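You operate a simulated robot arm through the tools that you are given. There is no shell and no other tool.

You run a simulated robot arm. Do the job below in one go: nothing can be reset, and whatever is moved stays where it is left.

TASK
Ease both wall straps down to 50 kg, buckle one first.
Fine: one press of a buckle's button at a time, the buckles in turn, none under the mark; hands clear of the strap as it slips; leave the handles alone.

It is judged by the outcome, as a careful person would: the job done as asked, and still so three seconds after it is handed in. It fails if anything else is knocked over, pushed out of place, dropped, spilled or broken.

THE ROBOT
A 6-joint arm with a two-finger parallel gripper, fixed in place. Base frame: the origin is at the foot of the arm, x ahead of it, y to its left, z up. Units: m, degrees, N and s.
With the tool pointing down near the work surface it reaches from about 0.18 to 0.64 m from the base axis. Its first joint turns from -66.0 to 66.0 degrees. Payload 2.9 kg.
The tool frame sits at the grasp point between the pads (the TCP): z along the fingers, y along the line on which they close. The tips reach 0.03 m beyond it. Largest opening 0.11 m; finger width 0.02, thickness 0.01; the body of the gripper, 0.048 by 0.112 m, starts 0.055 m behind the TCP.
Orientation is that of the tool frame in the base frame, as [roll, pitch, yaw] about the fixed x, y, z axes, in that order (R = Rz(yaw) Ry(pitch) Rx(roll)). With the fingers straight down and closing along the base's y, the tool's x points along the base's -x, its y along +y and its z along -z.

THE INTERFACE
- The arm moves only by the tool arm_command. Its argument "increments" is a list of rows, each a list of 7 numbers: the turn, a rotation vector about the base's x, y, z in rad, then the shift along the base's x, y, z in mm, then the gripper command, from -1 (fully open) to 1 (shut), values between in proportion. In form: [[rx, ry, rz, dx, dy, dz, jaw], ...]. A call has 1 to 20 rows; each row is the pose to reach, as a shift and turn from the pose commanded when the call began. A row lasts 0.2 s, in which the tool goes at most 0.05 m and 8.6 degrees; a call with a longer step from one row to the next is refused whole, and so is a gripper value outside its range. Where a pose cannot be reached the arm comes as near as it can. A force on the tool above 40 N (or 10 N above the force at the start of the call, whichever is more), or a blocked arm, ends the call early, and 0.2 s more pass. The fingers move at their own pace (about 0.108 m/s each) and stop on an object; they squeeze with about 39 N. The grip force told is the motor's: it shows also when the fingers shut on nothing. Time passes only in rows, and 0.2 s behind the last, so rows that repeat a pose let the fingers close. It gives the time, the measured TCP pose, the force on the tool (base axes), the opening and the grip force at its end, in the units of the frame above (readings bear some noise), with the torque about the TCP (base axes, N m) and any sound that the robot's microphone picked up, and new pictures: "views" is both (left out), scene, wrist or none.
- Cameras (640 x 400 px; columns grow to the right, rows downward): "scene" is fixed at [0.1005, 0.4516, 1.3986]; the picture's right is [-0.53, -0.85, 0.00], its down [-0.37, 0.23, -0.90] and it looks along [0.76, -0.48, -0.43] (base axes); focal length 361 px, centre (320, 200). "wrist" rides on the gripper at [0.072, 0.017, -0.103] in the tool frame; the picture's right is [-0.23, 0.97, 0.00], its down [-0.76, -0.18, -0.62] and it looks along [-0.61, -0.14, 0.78] (tool axes); focal length 222 px, centre (320, 200). There is no depth. A picture from a camera that has moved, and an enlarged one, comes with that camera's place and axes in the base frame and with its lens.
- zoom(camera, box): a new picture of the part [left, top, right, bottom] of that camera's present view, enlarged. The clock stands still meanwhile.
- hand_in(): hands the job in; it is judged then, once.

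Nothing tells you positions but the pictures and the camera data. Unless the task says otherwise, let go and move clear before handing in.

The tools are called after "Call:" by a JSON object that holds its "api" and its "payload". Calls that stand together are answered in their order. arm_command: Moves the arm, as the interface text tells. Its arguments: {"type":"object","properties":{"increments":{"type":"array","items":{"type":"array","items":{"type":"number"}}},"views":{"type":"string","enum":["both","scene","wrist","none"]}},"required":["increments"]} The other tools are called the same way: zoom (camera, box) takes an enlarged picture of a part of a camera's view; hand_in () hands the job in.

At the start:

```text
time: 0.0
tool_pos: [0.3965, 0.04, 1.2183]
orientation: [180.0, 0.0, 180.0]
contact_force: [0.5, -0.1, -0.4]
wrist_torque: [0.01, 0.0, -0.01]
grip_width: 0.11
grasp_force: 0.0
```

scene: 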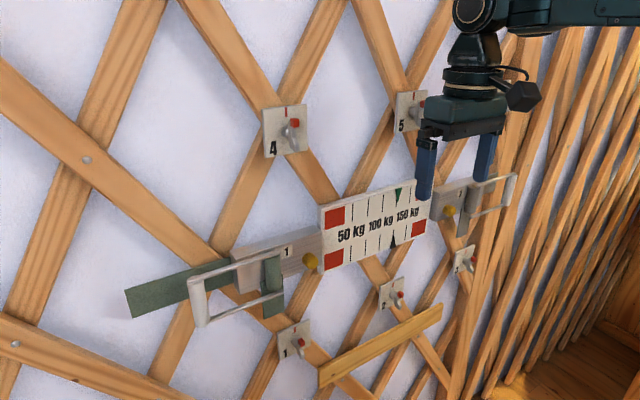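
wrist: 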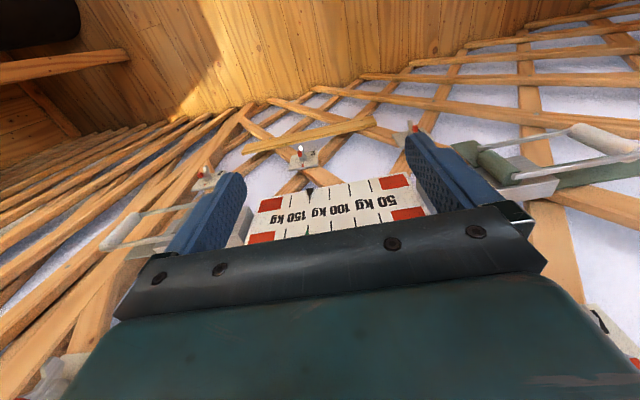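

I see a lattice wall with two buckles (1 on the left in the scene view, another on the right), a gauge board with two pointers between them, and several small numbered plates with levers. I'll look closer before moving.

Call:
{"api": "zoom", "payload": {"camera": "scene", "box": [310, 170, 450, 280]}}

Call:
{"api": "zoom", "payload": {"camera": "scene", "box": [110, 210, 350, 360]}}

Call:
{"api": "zoom", "payload": {"camera": "scene", "box": [400, 150, 540, 290]}}

Call:
{"api": "zoom", "payload": {"camera": "scene", "box": [240, 80, 450, 170]}}

Call:
{"api": "zoom", "payload": {"camera": "wrist", "box": [80, 90, 640, 290]}}

```text
3.64 times, centred on (380, 225) of scene
camera zoom: at [0.1005, 0.4516, 1.3986], right [-0.53, -0.85, 0.0], down [-0.37, 0.23, -0.9], along [0.76, -0.48, -0.43], focal length 1312 px, centre (102, 109)
```

zoom: 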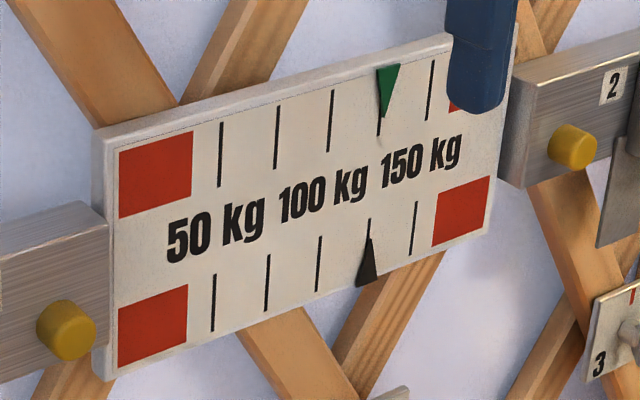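

```text
2.67 times, centred on (230, 285) of scene
camera zoom: at [0.1005, 0.4516, 1.3986], right [-0.53, -0.85, 0.0], down [-0.37, 0.23, -0.9], along [0.76, -0.48, -0.43], focal length 962 px, centre (560, -27)
```

zoom: 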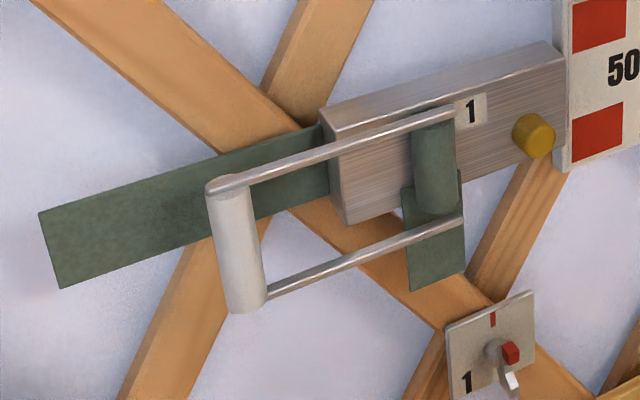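

```text
2.86 times, centred on (470, 220) of scene
camera zoom: at [0.1005, 0.4516, 1.3986], right [-0.53, -0.85, 0.0], down [-0.37, 0.23, -0.9], along [0.76, -0.48, -0.43], focal length 1031 px, centre (-109, 143)
```

zoom: 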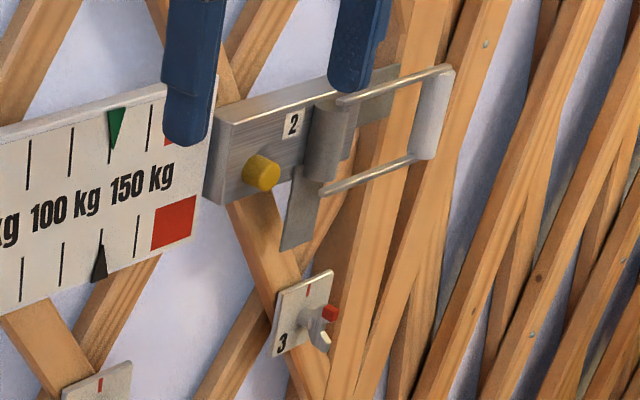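

```text
3.05 times, centred on (345, 125) of scene
camera zoom: at [0.1005, 0.4516, 1.3986], right [-0.53, -0.85, 0.0], down [-0.37, 0.23, -0.9], along [0.76, -0.48, -0.43], focal length 1100 px, centre (244, 429)
```

zoom: 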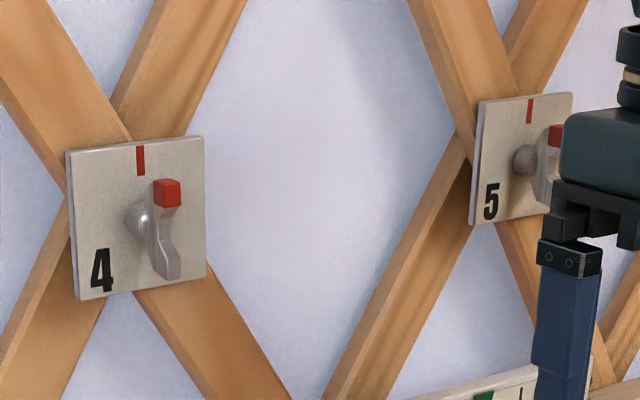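

```text
1.14 times, centred on (360, 190) of wrist
camera zoom: at [0.3247, 0.0566, 1.3219], right [0.23, 0.97, 0.0], down [0.76, -0.18, 0.62], along [0.61, -0.14, -0.78], focal length 254 px, centre (274, 211)
```

zoom: 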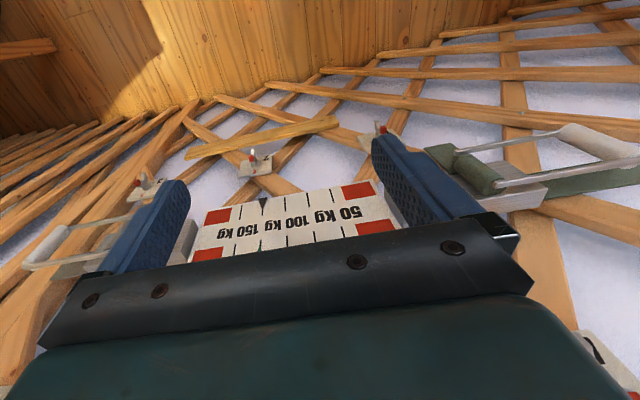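

The gauge face sits near x≈0.558, with 50 kg at the +y end (y≈0.13). Both pointers appear to be at the fourth tick (about 125 kg). I'll zoom in on the buttons and handles to locate them precisely.

Call:
{"api": "zoom", "payload": {"camera": "scene", "box": [285, 240, 335, 280]}}

Call:
{"api": "zoom", "payload": {"camera": "scene", "box": [430, 190, 470, 230]}}

Call:
{"api": "zoom", "payload": {"camera": "scene", "box": [170, 225, 300, 335]}}

Call:
{"api": "zoom", "payload": {"camera": "wrist", "box": [420, 110, 640, 240]}}

Call:
{"api": "zoom", "payload": {"camera": "wrist", "box": [80, 160, 280, 280]}}

```text
10.00 times, centred on (310, 260) of scene
camera zoom: at [0.1005, 0.4516, 1.3986], right [-0.53, -0.85, 0.0], down [-0.37, 0.23, -0.9], along [0.76, -0.48, -0.43], focal length 3608 px, centre (420, -400)
```

zoom: 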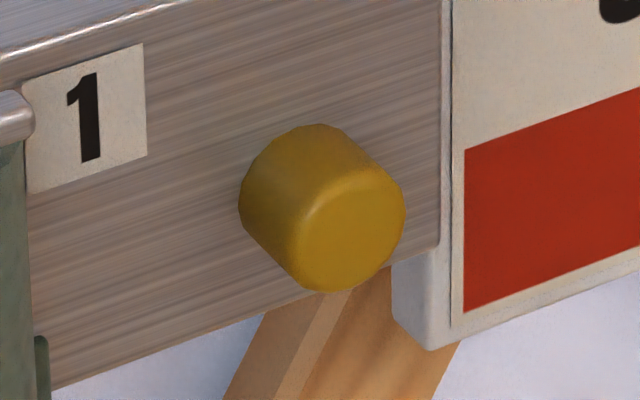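

```text
10.00 times, centred on (450, 210) of scene
camera zoom: at [0.1005, 0.4516, 1.3986], right [-0.53, -0.85, 0.0], down [-0.37, 0.23, -0.9], along [0.76, -0.48, -0.43], focal length 3608 px, centre (-980, 100)
```

zoom: 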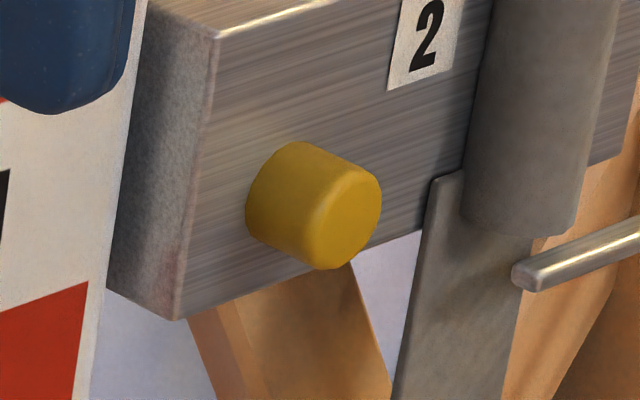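

```text
3.64 times, centred on (235, 280) of scene
camera zoom: at [0.1005, 0.4516, 1.3986], right [-0.53, -0.85, 0.0], down [-0.37, 0.23, -0.9], along [0.76, -0.48, -0.43], focal length 1312 px, centre (629, -91)
```

zoom: 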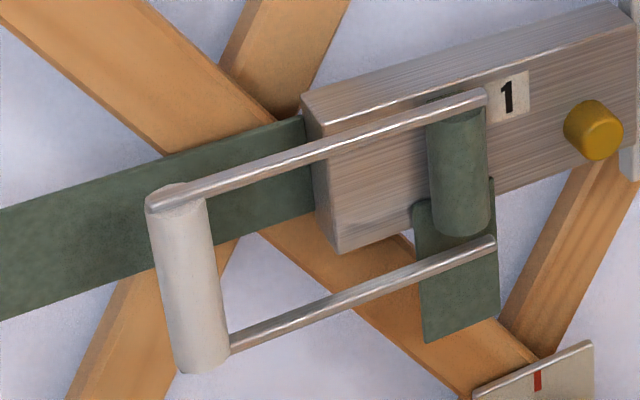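

```text
2.91 times, centred on (530, 175) of wrist
camera zoom: at [0.3247, 0.0566, 1.3219], right [0.23, 0.97, 0.0], down [0.76, -0.18, 0.62], along [0.61, -0.14, -0.78], focal length 646 px, centre (-291, 273)
```

zoom: 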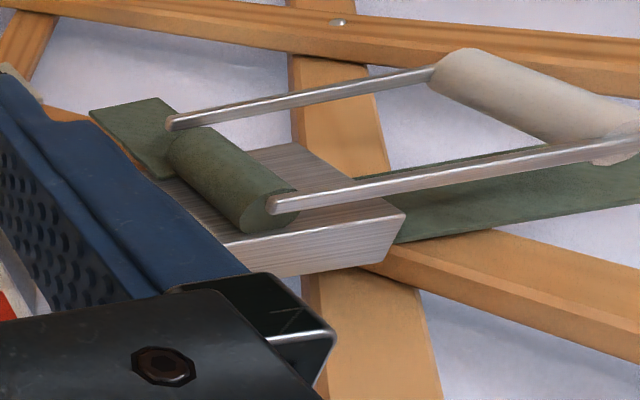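

```text
3.20 times, centred on (180, 220) of wrist
camera zoom: at [0.3247, 0.0566, 1.3219], right [0.23, 0.97, 0.0], down [0.76, -0.18, 0.62], along [0.61, -0.14, -0.78], focal length 711 px, centre (768, 136)
```

zoom: 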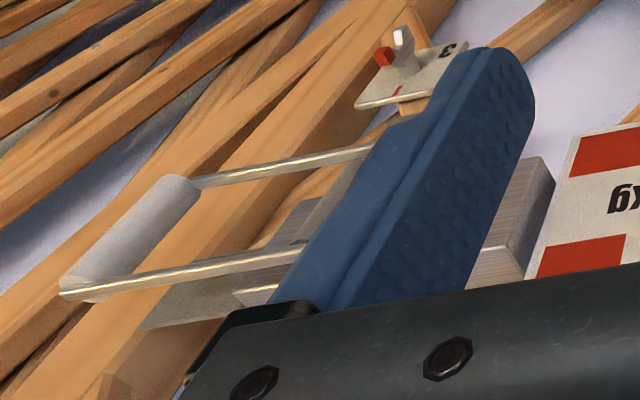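

Triangulating the two views puts button 1 at about (0.533, 0.193, 1.038) and button 2 at about (0.533, −0.162, 1.038). The handles lie flat at x≈0.527, well outside the buttons. Next I close the fingers and turn the tool to point straight at the wall, staying well back from it.

Call:
{"api": "arm_command", "payload": {"increments": [[0, -0.14, 0, 0, 5, -5, 0.0], [0, -0.28, 0, 0, 10, -10, 1], [0, -0.42, 0, 0, 15, -15, 1], [0, -0.56, 0, 0, 20, -20, 1], [0, -0.7, 0, 0, 25, -25, 1], [0, -0.84, 0, 0, 30, -30, 1]], "views": "both"}}

```text
time: 1.4
tool_pos: [0.3977, 0.0712, 1.1875]
orientation: [-179.9, 48.3, -180.0]
contact_force: [-0.4, 0.8, -0.1]
wrist_torque: [-0.03, 0.01, -0.03]
grip_width: 0.0
grasp_force: 37.6
camera wrist: at [0.272, 0.0864, 1.2029], right [0.15, 0.97, 0.17], down [0.04, -0.18, 0.98], along [0.99, -0.14, -0.07], focal length 222 px, centre (320, 200)
```

scene: 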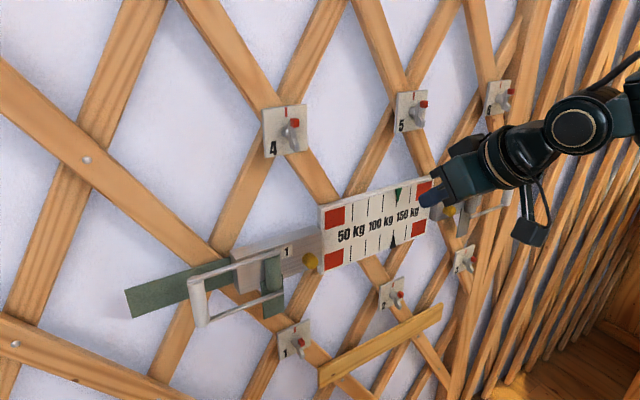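
wrist: 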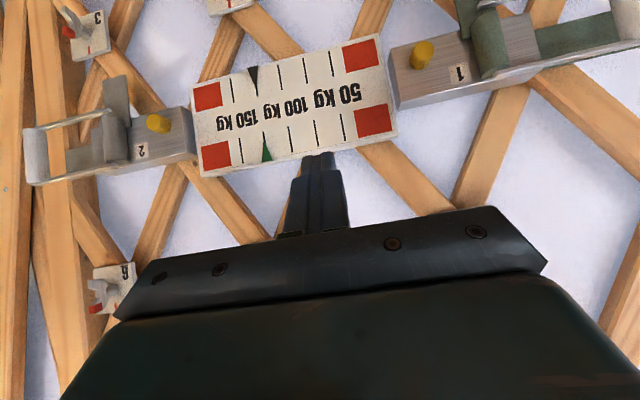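

The tool is now tilted 48° and the wrist camera sees both buttons and the gauge. I'll zoom to refine the button positions and read the pointers.

Call:
{"api": "zoom", "payload": {"camera": "wrist", "box": [380, 10, 540, 110]}}

Call:
{"api": "zoom", "payload": {"camera": "wrist", "box": [80, 70, 240, 190]}}

Call:
{"api": "zoom", "payload": {"camera": "wrist", "box": [190, 30, 400, 180]}}

Call:
{"api": "zoom", "payload": {"camera": "scene", "box": [315, 170, 475, 280]}}

```text
4.00 times, centred on (460, 60) of wrist
camera zoom: at [0.272, 0.0864, 1.2029], right [0.15, 0.97, 0.17], down [0.04, -0.18, 0.98], along [0.99, -0.14, -0.07], focal length 888 px, centre (-240, 760)
```

zoom: 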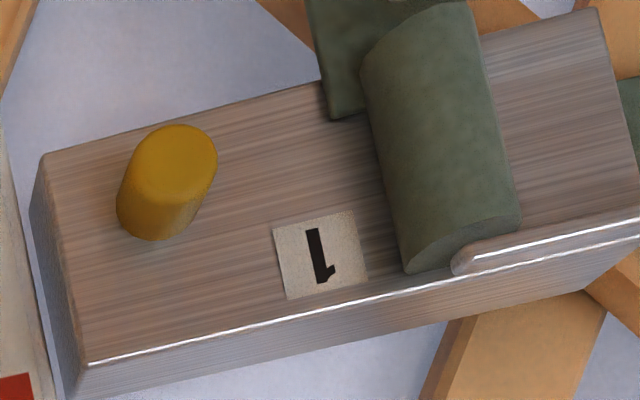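

```text
3.33 times, centred on (160, 130) of wrist
camera zoom: at [0.272, 0.0864, 1.2029], right [0.15, 0.97, 0.17], down [0.04, -0.18, 0.98], along [0.99, -0.14, -0.07], focal length 740 px, centre (853, 433)
```

zoom: 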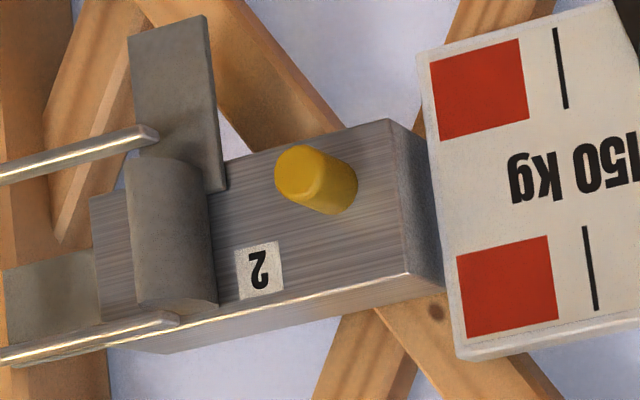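

```text
2.67 times, centred on (295, 105) of wrist
camera zoom: at [0.272, 0.0864, 1.2029], right [0.15, 0.97, 0.17], down [0.04, -0.18, 0.98], along [0.99, -0.14, -0.07], focal length 592 px, centre (387, 453)
```

zoom: 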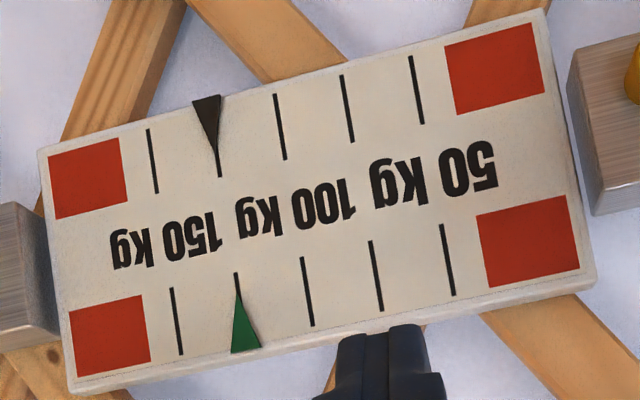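

```text
3.64 times, centred on (395, 225) of scene
camera zoom: at [0.1005, 0.4516, 1.3986], right [-0.53, -0.85, 0.0], down [-0.37, 0.23, -0.9], along [0.76, -0.48, -0.43], focal length 1312 px, centre (47, 109)
```

zoom: 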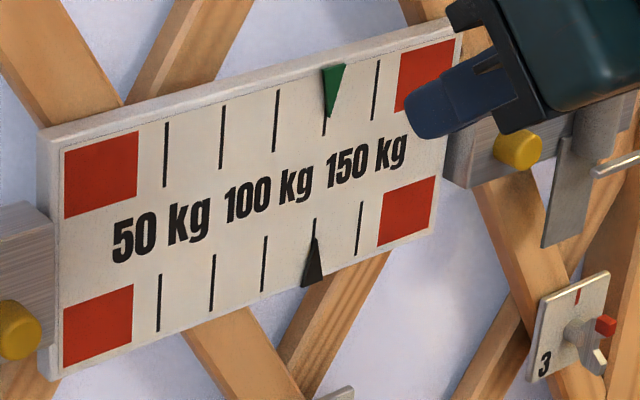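

Both pointers read 125 kg, with ticks at 50, 75, 100, 125 and 150. The refined position for button 1 is about (0.532, 0.194, 1.039). Next I level the tool and line up in front of it, with about 6 cm of clearance.

Call:
{"api": "arm_command", "payload": {"increments": [[0, -0.122, 0, 7, 21, -25, 1], [0, -0.244, 0, 14, 42, -50, 1], [0, -0.366, 0, 21, 63, -75, 1], [0, -0.488, 0, 28, 84, -100, 1], [0, -0.61, 0, 36, 105, -125, 1], [0, -0.7308, 0, 43.5, 124, -149.5, 1], [0, -0.7308, 0, 43.5, 124, -149.5, 1]], "views": "both"}}

```text
time: 3.0
tool_pos: [0.4606, 0.2056, 1.0589]
orientation: [-179.8, 89.7, -179.7]
contact_force: [-0.3, -0.2, 0.0]
wrist_torque: [0.0, 0.0, 0.04]
grip_width: 0.0
grasp_force: 37.5
out of reach, approached as far as the arm can: row 6, 7
camera wrist: at [0.3577, 0.2216, 0.9883], right [0.0, 0.97, 0.23], down [-0.62, -0.18, 0.76], along [0.79, -0.14, 0.6], focal length 222 px, centre (320, 200)
```

scene: 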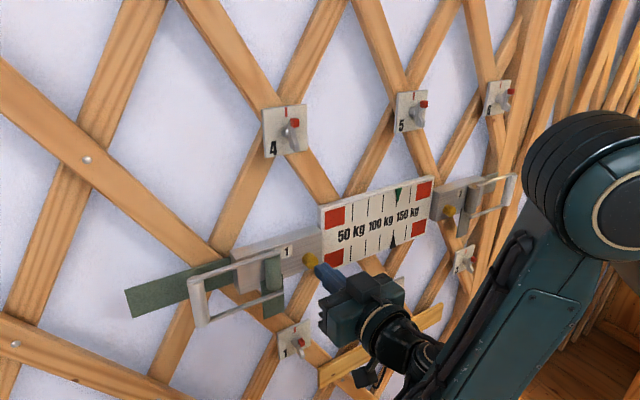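
wrist: 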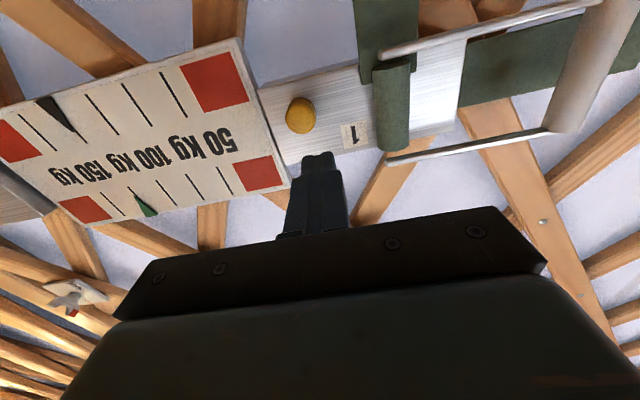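

At 0.44 m forward with a level tool the arm is too folded, so it stopped at (0.461, 0.206, 1.059). I'll shift slightly forward, still short of the button, to see where the arm settles.

Call:
{"api": "arm_command", "payload": {"increments": [[0, 0, 0, 12, 0, 0, 1], [0, 0, 0, 25, 0, 0, 1], [0, 0, 0, 25, 0, 0, 1]], "views": "none"}}

```text
time: 3.8
tool_pos: [0.4863, 0.2067, 1.0588]
orientation: [144.4, 90.0, 144.4]
contact_force: [0.6, 0.3, 0.5]
wrist_torque: [-0.01, 0.02, 0.01]
grip_width: 0.0003
grasp_force: 37.6
```

The command reference follows the reached pose, and the tip is now at x≈0.516. I'll move sideways and down to line up with button 1, still about 2 cm in front of it.

Call:
{"api": "arm_command", "payload": {"increments": [[0, 0, 0, -2, -6, -10, 1], [0, 0, 0, -4, -12, -20, 1], [0, 0, 0, -4, -12, -20, 1]], "views": "both"}}

```text
time: 4.6
tool_pos: [0.4834, 0.1937, 1.0407]
orientation: [177.4, 89.6, 177.3]
contact_force: [1.3, 1.0, 0.2]
wrist_torque: [-0.01, 0.01, 0.0]
grip_width: 0.0002
grasp_force: 37.5
camera wrist: at [0.3798, 0.21, 0.97], right [0.0, 0.97, 0.23], down [-0.62, -0.18, 0.77], along [0.79, -0.14, 0.6], focal length 222 px, centre (320, 200)
```

scene: 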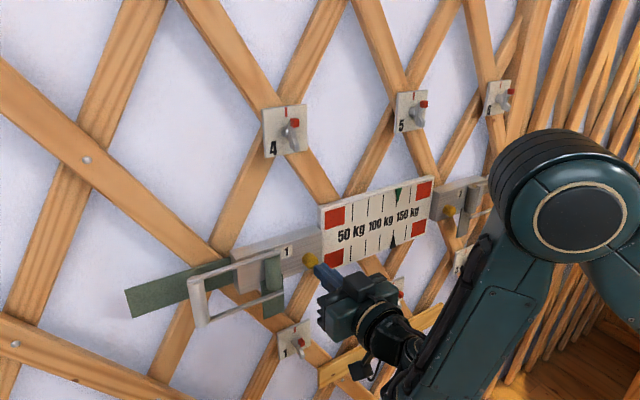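
wrist: 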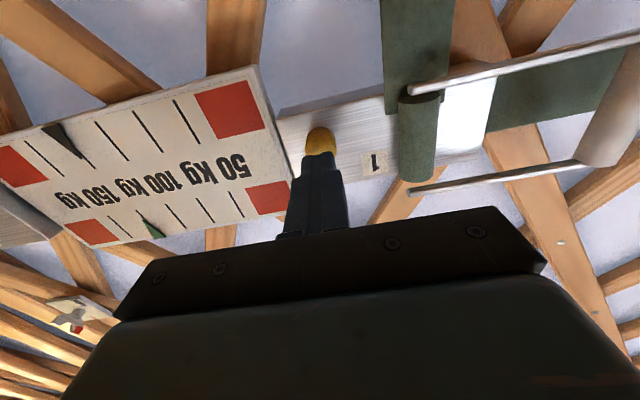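

Call:
{"api": "zoom", "payload": {"camera": "wrist", "box": [260, 100, 400, 200]}}

Call:
{"api": "zoom", "payload": {"camera": "scene", "box": [280, 230, 370, 300]}}

```text
4.00 times, centred on (330, 150) of wrist
camera zoom: at [0.3798, 0.21, 0.97], right [0.0, 0.97, 0.23], down [-0.62, -0.18, 0.77], along [0.79, -0.14, 0.6], focal length 888 px, centre (280, 400)
```

zoom: 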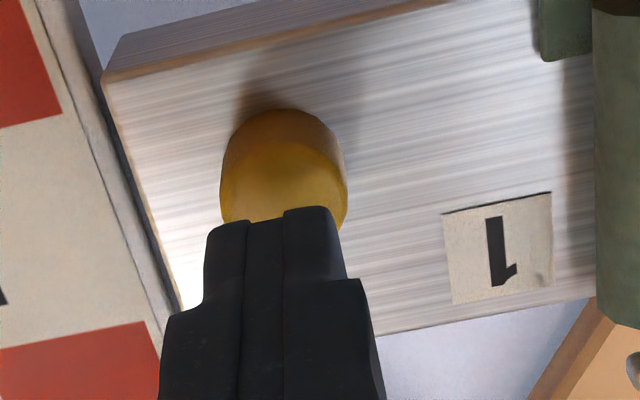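

```text
5.71 times, centred on (325, 265) of scene
camera zoom: at [0.1005, 0.4516, 1.3986], right [-0.53, -0.85, 0.0], down [-0.37, 0.23, -0.9], along [0.76, -0.48, -0.43], focal length 2062 px, centre (291, -171)
```

zoom: 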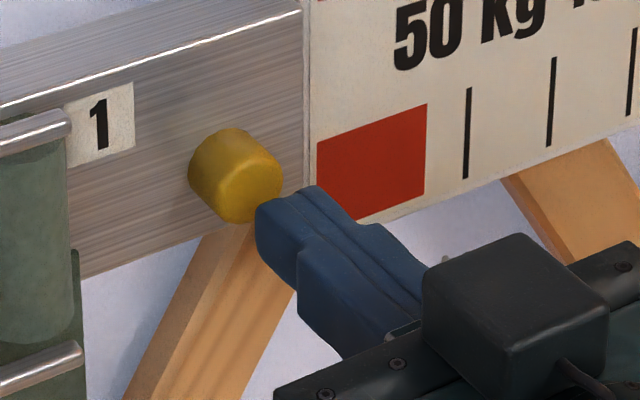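

The fingertip is about 2 cm in front of button 1 and nearly centred. I'll trim by 1.5 mm in y and −2.5 mm in z and close to a few millimetres before contact.

Call:
{"api": "arm_command", "payload": {"increments": [[0, 0, 0, 5, 1.5, -2.5, 1], [0, 0, 0, 10, 1.5, -2.5, 1], [0, 0, 0, 10, 1.5, -2.5, 1]], "views": "both"}}

Call:
{"api": "zoom", "payload": {"camera": "scene", "box": [280, 230, 370, 300]}}

Call:
{"api": "zoom", "payload": {"camera": "wrist", "box": [260, 100, 400, 200]}}

```text
time: 5.4
tool_pos: [0.4912, 0.1954, 1.0375]
orientation: [-39.0, 90.0, -39.1]
contact_force: [0.1, 0.6, 0.4]
wrist_torque: [0.04, -0.01, -0.01]
grip_width: 0.0
grasp_force: 37.8
camera wrist: at [0.3897, 0.2113, 0.9664], right [0.0, 0.97, 0.23], down [-0.62, -0.18, 0.76], along [0.78, -0.14, 0.61], focal length 222 px, centre (320, 200)
```

scene: 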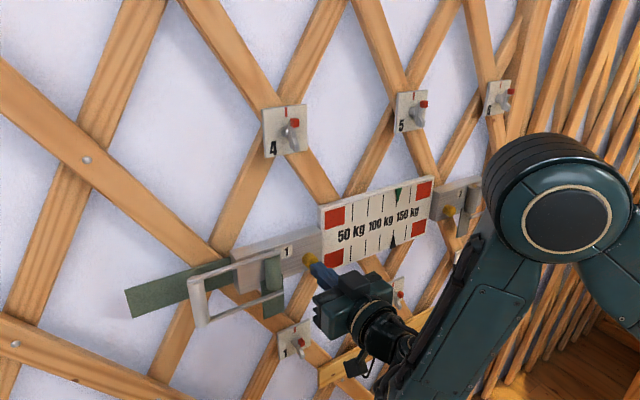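
wrist: 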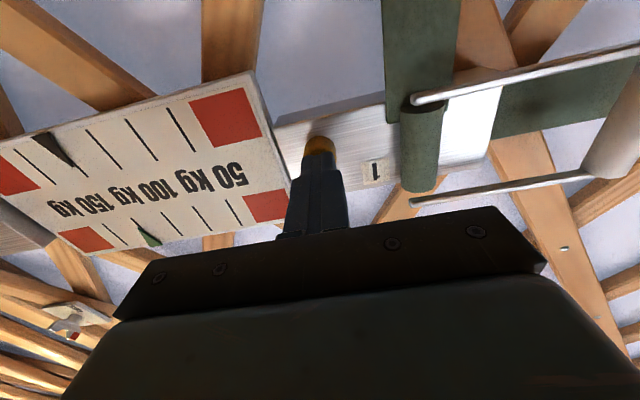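

```text
5.71 times, centred on (325, 265) of scene
camera zoom: at [0.1005, 0.4516, 1.3986], right [-0.53, -0.85, 0.0], down [-0.37, 0.23, -0.9], along [0.76, -0.48, -0.43], focal length 2062 px, centre (291, -171)
```

zoom: 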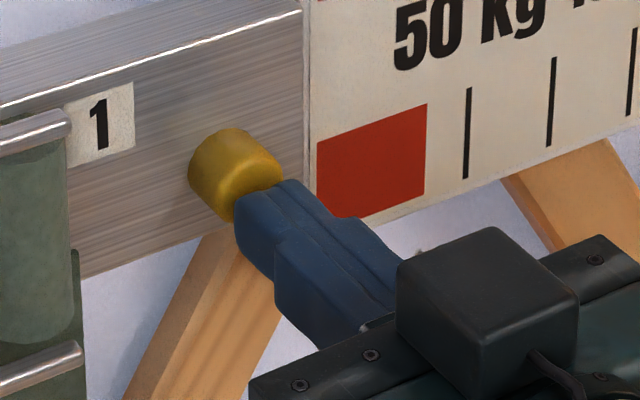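

```text
4.00 times, centred on (330, 150) of wrist
camera zoom: at [0.3897, 0.2113, 0.9664], right [0.0, 0.97, 0.23], down [-0.62, -0.18, 0.76], along [0.78, -0.14, 0.61], focal length 888 px, centre (280, 400)
```

zoom: 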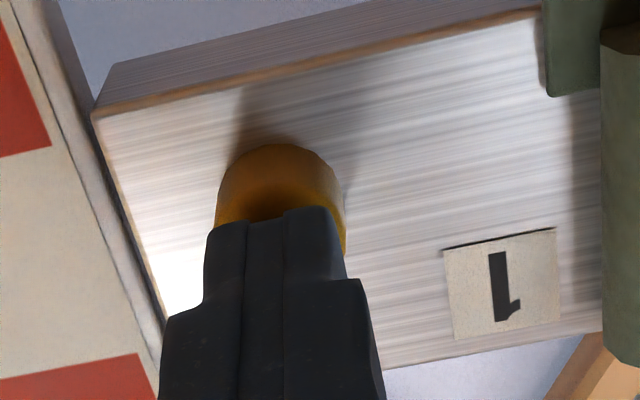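

The tip is about 1 cm from button 1. I'll make a short trial press, going forward about 6 mm into the button and straight back out in one call, then check the gauge.

Call:
{"api": "arm_command", "payload": {"increments": [[0, 0, 0, 5, 0, 0, 1], [0, 0, 0, 9, 0, 0, 1], [0, 0, 0, 12, 0, 0, 1], [0, 0, 0, 14, 0, 0, 1], [0, 0, 0, 16, 0, 0, 1], [0, 0, 0, 8, 0, 0, 1], [0, 0, 0, 0, 0, 0, 1]], "views": "both"}}

Call:
{"api": "zoom", "payload": {"camera": "scene", "box": [315, 170, 475, 280]}}

```text
time: 7.0
tool_pos: [0.4923, 0.1954, 1.0374]
orientation: [109.7, 89.9, 109.7]
contact_force: [0.1, -0.1, 0.4]
wrist_torque: [0.01, 0.01, 0.0]
grip_width: 0.0001
grasp_force: 38.0
heard: click
camera wrist: at [0.3897, 0.2123, 0.9658], right [0.0, 0.97, 0.23], down [-0.62, -0.18, 0.76], along [0.78, -0.14, 0.61], focal length 222 px, centre (320, 200)
```

scene: 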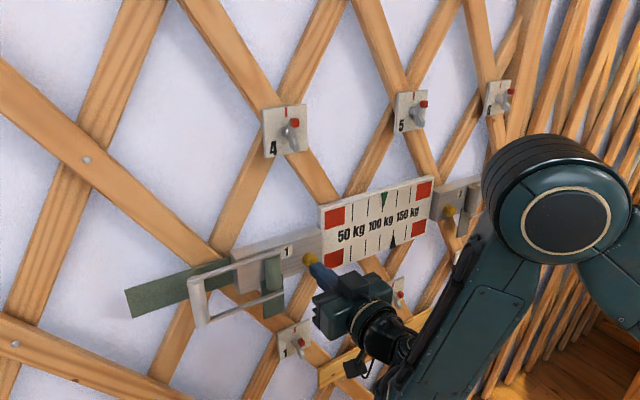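
wrist: 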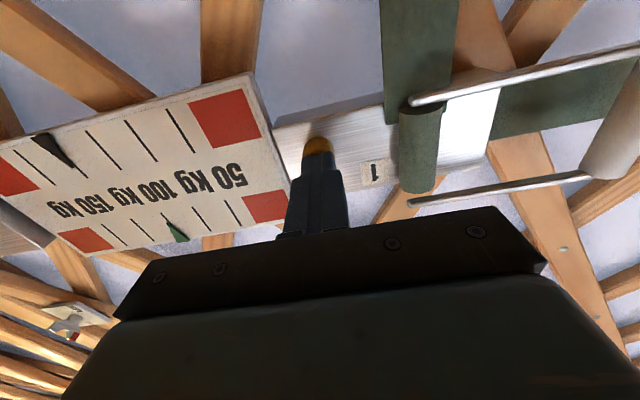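

```text
3.64 times, centred on (395, 225) of scene
camera zoom: at [0.1005, 0.4516, 1.3986], right [-0.53, -0.85, 0.0], down [-0.37, 0.23, -0.9], along [0.76, -0.48, -0.43], focal length 1312 px, centre (47, 109)
```

zoom: 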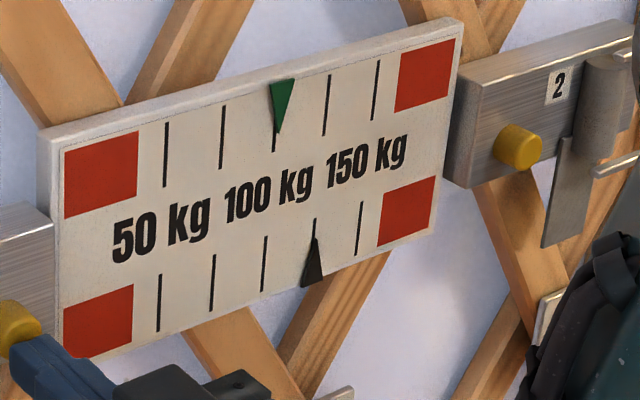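

One click, and the green pointer moved exactly one tick, from 125 to 100. It's now buckle 2's turn, so I back off, rise above the gauge, cross to the other side and line up there at a distance.

Call:
{"api": "arm_command", "payload": {"increments": [[0, 0, 0, -8, 0, 25, 1], [0, 0, 0, -16, 0, 60, 1], [0, 0, 0, -20, -10, 95, 1], [0, 0, 0, -20, -50, 95, 1], [0, 0, 0, -20, -95, 95, 1], [0, 0, 0, -20, -140, 95, 1], [0, 0, 0, -20, -185, 95, 1], [0, 0, 0, -20, -230, 95, 1], [0, 0, 0, -20, -275, 95, 1], [0, 0, 0, -20, -318, 95, 1], [0, 0, 0, -20, -353, 95, 1], [0, 0, 0, -20, -353, 95, 1]], "views": "both"}}

```text
time: 9.6
tool_pos: [0.4738, -0.1562, 1.1323]
orientation: [53.8, 89.9, 53.8]
contact_force: [-0.4, -0.5, -0.2]
wrist_torque: [0.0, 0.02, 0.02]
grip_width: 0.0
grasp_force: 38.0
camera wrist: at [0.3717, -0.1402, 1.0614], right [0.0, 0.97, 0.23], down [-0.62, -0.18, 0.76], along [0.78, -0.14, 0.61], focal length 222 px, centre (320, 200)
```

scene: 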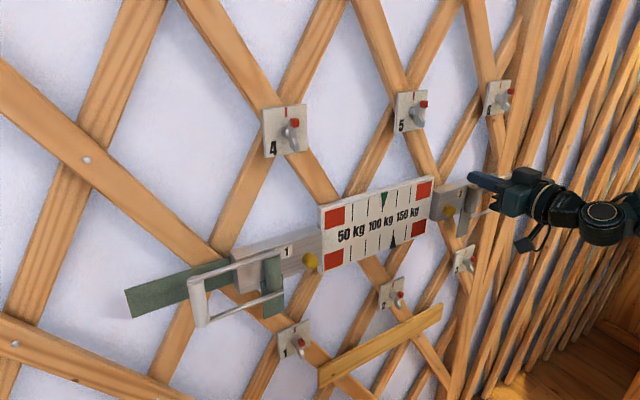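
wrist: 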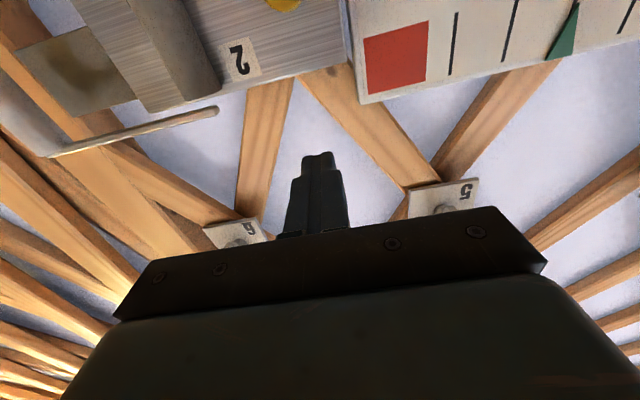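

Now above and in front of buckle 2, with the tip at x≈0.504. I'll descend to the button's height while staying short of it.

Call:
{"api": "arm_command", "payload": {"increments": [[0, 0, 0, 3, 0, -30, 1], [0, 0, 0, 6, 0, -60, 1], [0, 0, 0, 10, 0, -85, 1], [0, 0, 0, 10, 0, -94, 1], [0, 0, 0, 10, 0, -94, 1]], "views": "both"}}

Call:
{"api": "zoom", "payload": {"camera": "scene", "box": [420, 180, 520, 250]}}

Call:
{"api": "zoom", "payload": {"camera": "wrist", "box": [260, 100, 400, 200]}}

```text
time: 10.8
tool_pos: [0.4929, -0.1603, 1.046]
orientation: [178.0, 89.6, 178.0]
contact_force: [-0.2, 0.1, 0.0]
wrist_torque: [0.01, 0.0, 0.01]
grip_width: 0.0
grasp_force: 37.4
out of reach, approached as far as the arm can: row 3, 4, 5
camera wrist: at [0.3893, -0.1443, 0.9745], right [0.0, 0.97, 0.23], down [-0.62, -0.18, 0.77], along [0.79, -0.14, 0.6], focal length 222 px, centre (320, 200)
```

scene: 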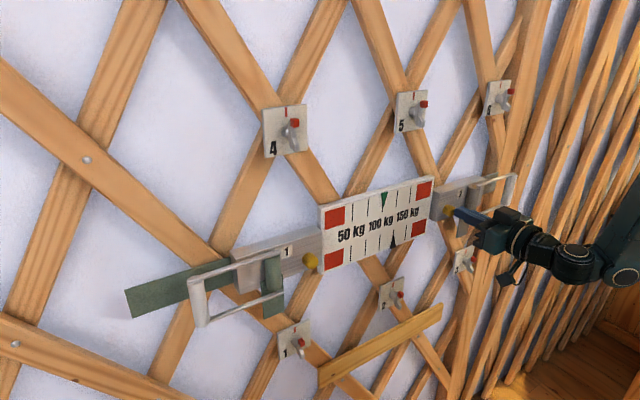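
wrist: 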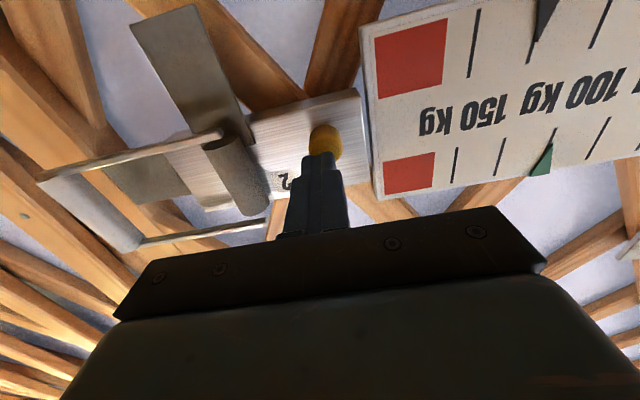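

```text
5.71 times, centred on (470, 215) of scene
camera zoom: at [0.1005, 0.4516, 1.3986], right [-0.53, -0.85, 0.0], down [-0.37, 0.23, -0.9], along [0.76, -0.48, -0.43], focal length 2062 px, centre (-537, 114)
```

zoom: 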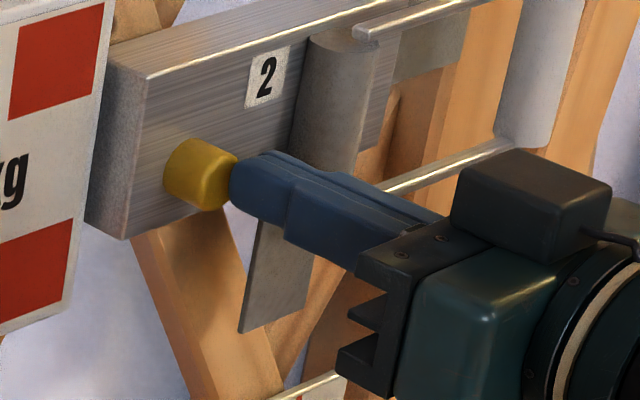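

```text
4.00 times, centred on (330, 150) of wrist
camera zoom: at [0.3893, -0.1443, 0.9745], right [0.0, 0.97, 0.23], down [-0.62, -0.18, 0.77], along [0.79, -0.14, 0.6], focal length 888 px, centre (280, 400)
```

zoom: 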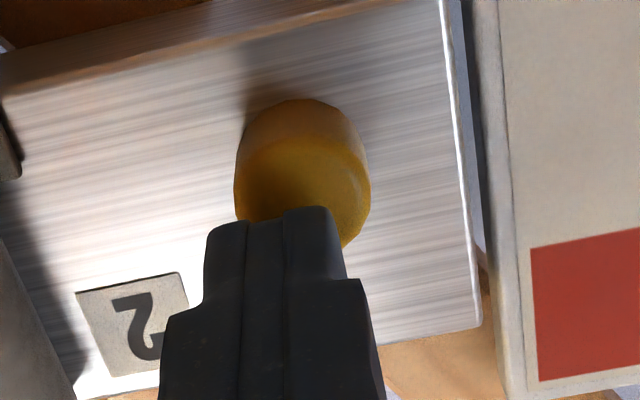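

The tip is just in front of button 2, 6 mm too far in −y and 8 mm high. I'll trim that before pressing.

Call:
{"api": "arm_command", "payload": {"increments": [[0, 0, 0, 2, 3, -4, 1], [0, 0, 0, 3, 5.8, -8, 1], [0, 0, 0, 3, 5.8, -8, 1]], "views": "both"}}

Call:
{"api": "zoom", "payload": {"camera": "scene", "box": [420, 180, 520, 250]}}

Call:
{"api": "zoom", "payload": {"camera": "wrist", "box": [260, 100, 400, 200]}}

```text
time: 11.6
tool_pos: [0.4983, -0.1551, 1.0414]
orientation: [176.8, 89.6, 176.7]
contact_force: [-1.7, 0.0, 0.4]
wrist_torque: [-0.01, -0.03, 0.0]
grip_width: 0.0
grasp_force: 37.6
out of reach, approached as far as the arm can: row 2, 3
camera wrist: at [0.395, -0.1395, 0.97], right [0.0, 0.97, 0.23], down [-0.62, -0.18, 0.77], along [0.79, -0.14, 0.6], focal length 222 px, centre (320, 200)
```

scene: 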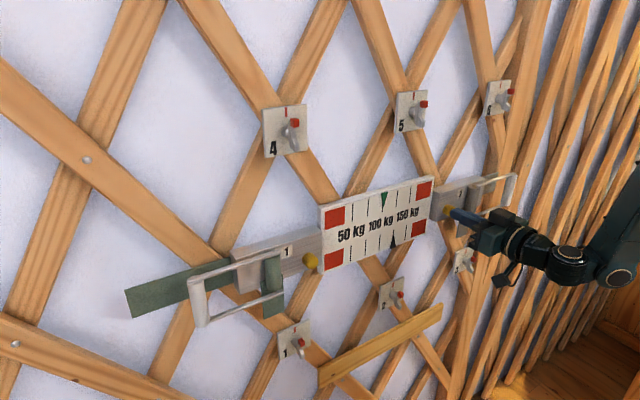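
wrist: 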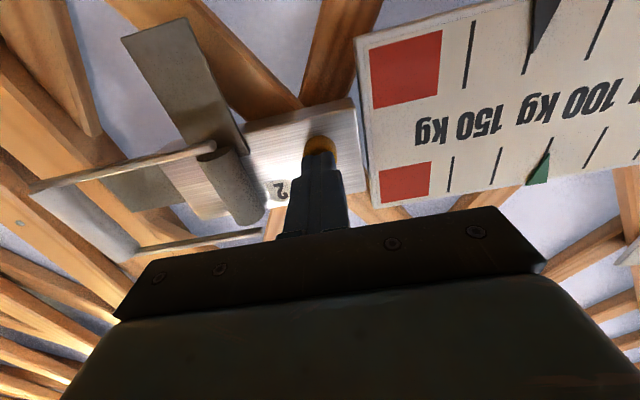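

```text
5.71 times, centred on (470, 215) of scene
camera zoom: at [0.1004, 0.4516, 1.3986], right [-0.53, -0.85, 0.0], down [-0.37, 0.23, -0.9], along [0.76, -0.48, -0.43], focal length 2062 px, centre (-537, 114)
```

zoom: 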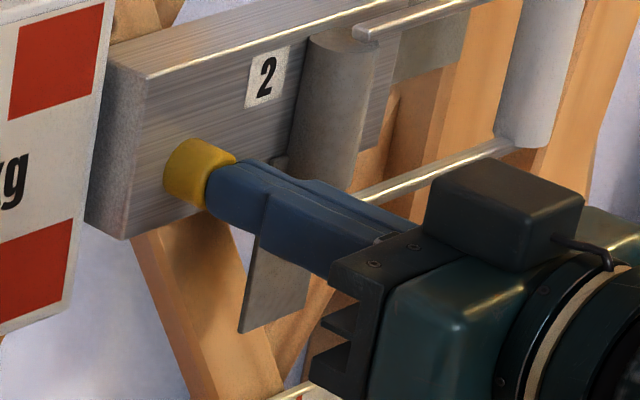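

```text
4.00 times, centred on (330, 150) of wrist
camera zoom: at [0.395, -0.1395, 0.97], right [0.0, 0.97, 0.23], down [-0.62, -0.18, 0.77], along [0.79, -0.14, 0.6], focal length 888 px, centre (280, 400)
```

zoom: 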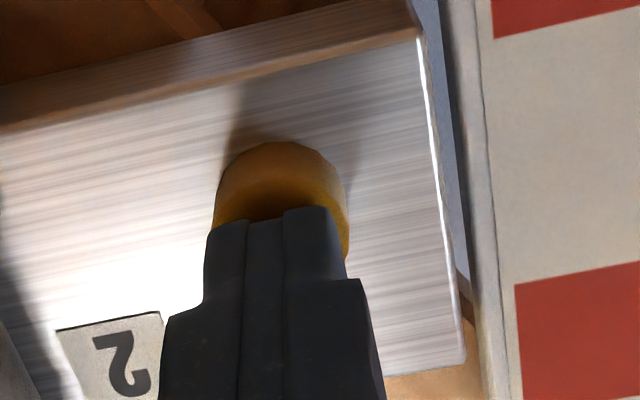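

The tip is aligned a few millimetres in front of button 2 at (0.528, −0.155, 1.041). I'll press to the same depth that clicked buckle 1 and come straight back out.

Call:
{"api": "arm_command", "payload": {"increments": [[0, 0, 0, 1, 0, -1.5, 1], [0, 0, 0, 4, 0, -3, 1], [0, 0, 0, 7, 0, -3, 1], [0, 0, 0, 10, 0, -3, 1], [0, 0, 0, 4, 0, -2, 1], [0, 0, 0, -1, 0, 2, 1], [0, 0, 0, -6, 0, 10, 1]], "views": "both"}}

Call:
{"api": "zoom", "payload": {"camera": "scene", "box": [315, 170, 475, 280]}}

```text
time: 13.2
tool_pos: [0.4917, -0.1563, 1.0507]
orientation: [176.5, 89.9, 176.5]
contact_force: [0.6, -0.9, -1.2]
wrist_torque: [0.02, 0.02, 0.01]
grip_width: 0.0
grasp_force: 38.4
heard: click
camera wrist: at [0.389, -0.1397, 0.9795], right [0.0, 0.97, 0.23], down [-0.62, -0.18, 0.76], along [0.78, -0.14, 0.6], focal length 222 px, centre (320, 200)
```

scene: 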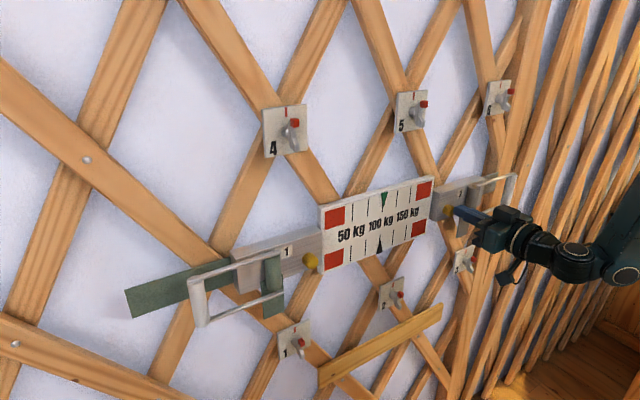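
wrist: 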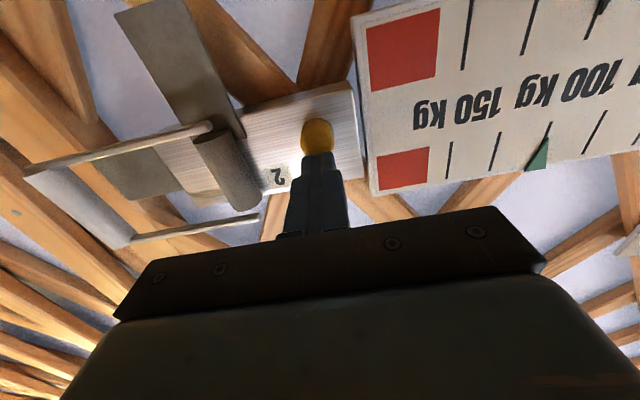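

```text
3.64 times, centred on (395, 225) of scene
camera zoom: at [0.1005, 0.4516, 1.3986], right [-0.53, -0.85, 0.0], down [-0.37, 0.23, -0.9], along [0.76, -0.48, -0.43], focal length 1312 px, centre (47, 109)
```

zoom: 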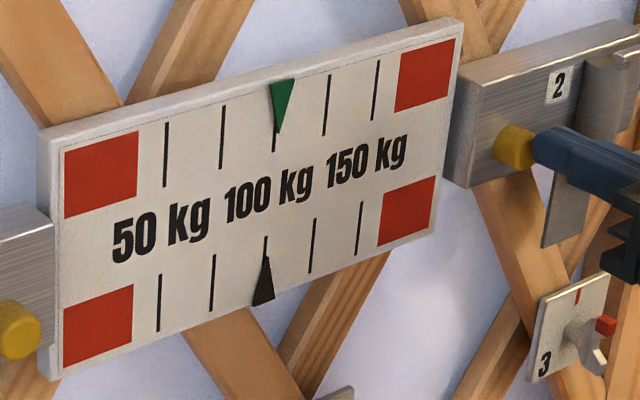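

Buckle 2 clicked once and both pointers now read 100. I return over the top of the gauge to line up with buckle 1 for the second round.

Call:
{"api": "arm_command", "payload": {"increments": [[0, 0, 0, -8, 0, 35, 1], [0, 0, 0, -18, 0, 80, 1], [0, 0, 0, -18, 45, 80, 1], [0, 0, 0, -18, 90, 80, 1], [0, 0, 0, -18, 135, 80, 1], [0, 0, 0, -18, 180, 80, 1], [0, 0, 0, -18, 225, 80, 1], [0, 0, 0, -18, 270, 80, 1], [0, 0, 0, -18, 312, 80, 1], [0, 0, 0, -18, 351, 80, 1], [0, 0, 0, -14, 351, 45, 1], [0, 0, 0, -8, 351, 15, 1], [0, 0, 0, -2, 351, -13, 1], [0, 0, 0, -2, 351, -13, 1]], "views": "both"}}

Call:
{"api": "zoom", "payload": {"camera": "scene", "box": [280, 230, 370, 300]}}

Call:
{"api": "zoom", "payload": {"camera": "wrist", "box": [260, 100, 400, 200]}}

```text
time: 16.2
tool_pos: [0.4905, 0.1966, 1.0364]
orientation: [-89.8, 90.0, -89.9]
contact_force: [-0.1, 0.3, 0.5]
wrist_torque: [0.02, 0.0, 0.04]
grip_width: 0.0001
grasp_force: 37.5
camera wrist: at [0.3866, 0.2127, 0.9649], right [0.0, 0.97, 0.23], down [-0.62, -0.18, 0.76], along [0.78, -0.14, 0.61], focal length 222 px, centre (320, 200)
```

scene: 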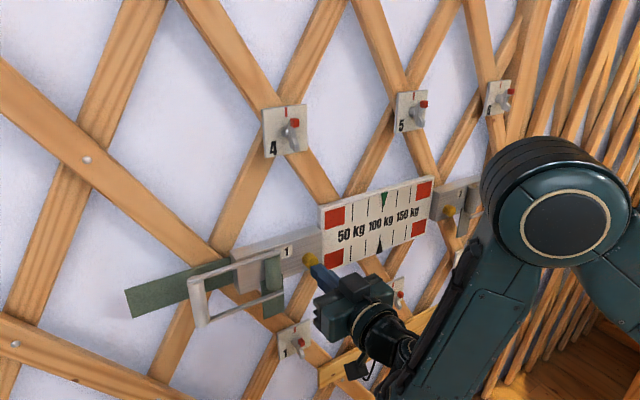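
wrist: 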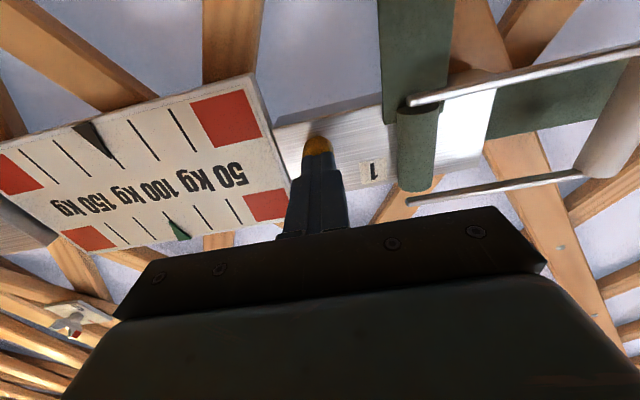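

```text
5.71 times, centred on (325, 265) of scene
camera zoom: at [0.1005, 0.4516, 1.3986], right [-0.53, -0.85, 0.0], down [-0.37, 0.23, -0.9], along [0.76, -0.48, -0.43], focal length 2062 px, centre (291, -171)
```

zoom: 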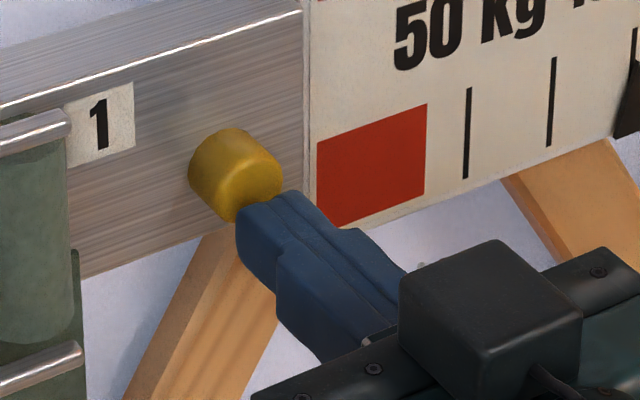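

```text
4.00 times, centred on (330, 150) of wrist
camera zoom: at [0.3866, 0.2127, 0.9649], right [0.0, 0.97, 0.23], down [-0.62, -0.18, 0.76], along [0.78, -0.14, 0.61], focal length 888 px, centre (280, 400)
```

zoom: 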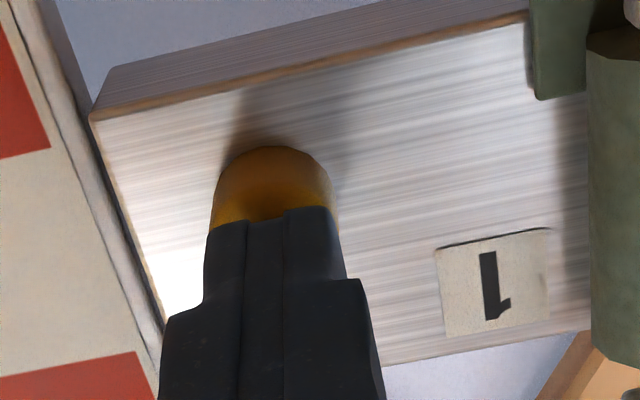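

Aligned with button 1 again at (0.490, 0.197, 1.037). I'll make the second press with the same profile, in to the same depth and back out.

Call:
{"api": "arm_command", "payload": {"increments": [[0, 0, 0, 6, -1, 1, 1], [0, 0, 0, 11, -1, 1, 1], [0, 0, 0, 14, -1, 1, 1], [0, 0, 0, 16, -1, 1, 1], [0, 0, 0, 18, -1, 1, 1], [0, 0, 0, 10, -1, 1, 1], [0, 0, 0, 2, -1, 1, 1]], "views": "both"}}

Call:
{"api": "zoom", "payload": {"camera": "scene", "box": [315, 170, 475, 280]}}

```text
time: 17.8
tool_pos: [0.4909, 0.1945, 1.0391]
orientation: [105.1, 89.9, 105.0]
contact_force: [0.3, 0.1, -0.7]
wrist_torque: [0.05, 0.02, -0.02]
grip_width: 0.0
grasp_force: 37.8
heard: click
camera wrist: at [0.3892, 0.211, 0.9678], right [0.0, 0.97, 0.23], down [-0.62, -0.18, 0.76], along [0.78, -0.14, 0.61], focal length 222 px, centre (320, 200)
```

scene: 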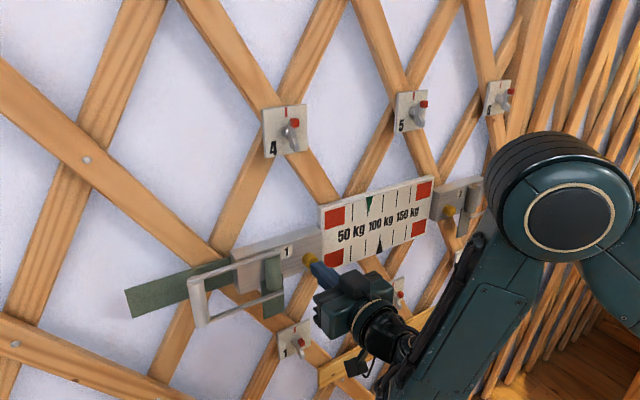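
wrist: 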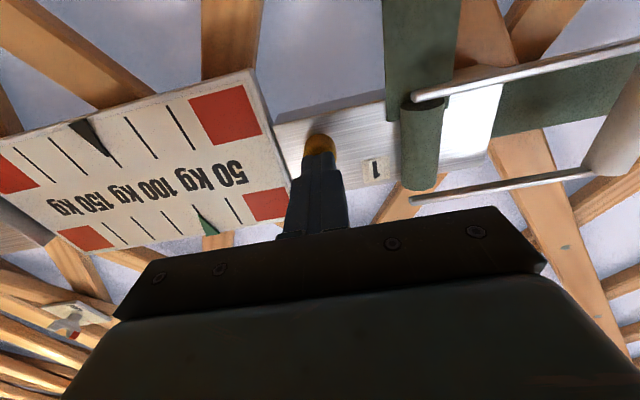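

```text
3.64 times, centred on (395, 225) of scene
camera zoom: at [0.1005, 0.4516, 1.3986], right [-0.53, -0.85, 0.0], down [-0.37, 0.23, -0.9], along [0.76, -0.48, -0.43], focal length 1312 px, centre (47, 109)
```

zoom: 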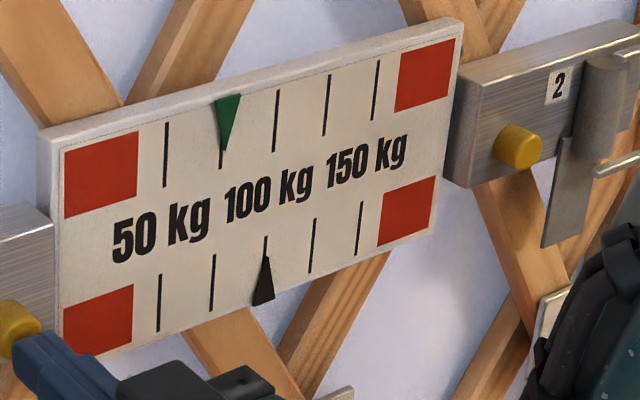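

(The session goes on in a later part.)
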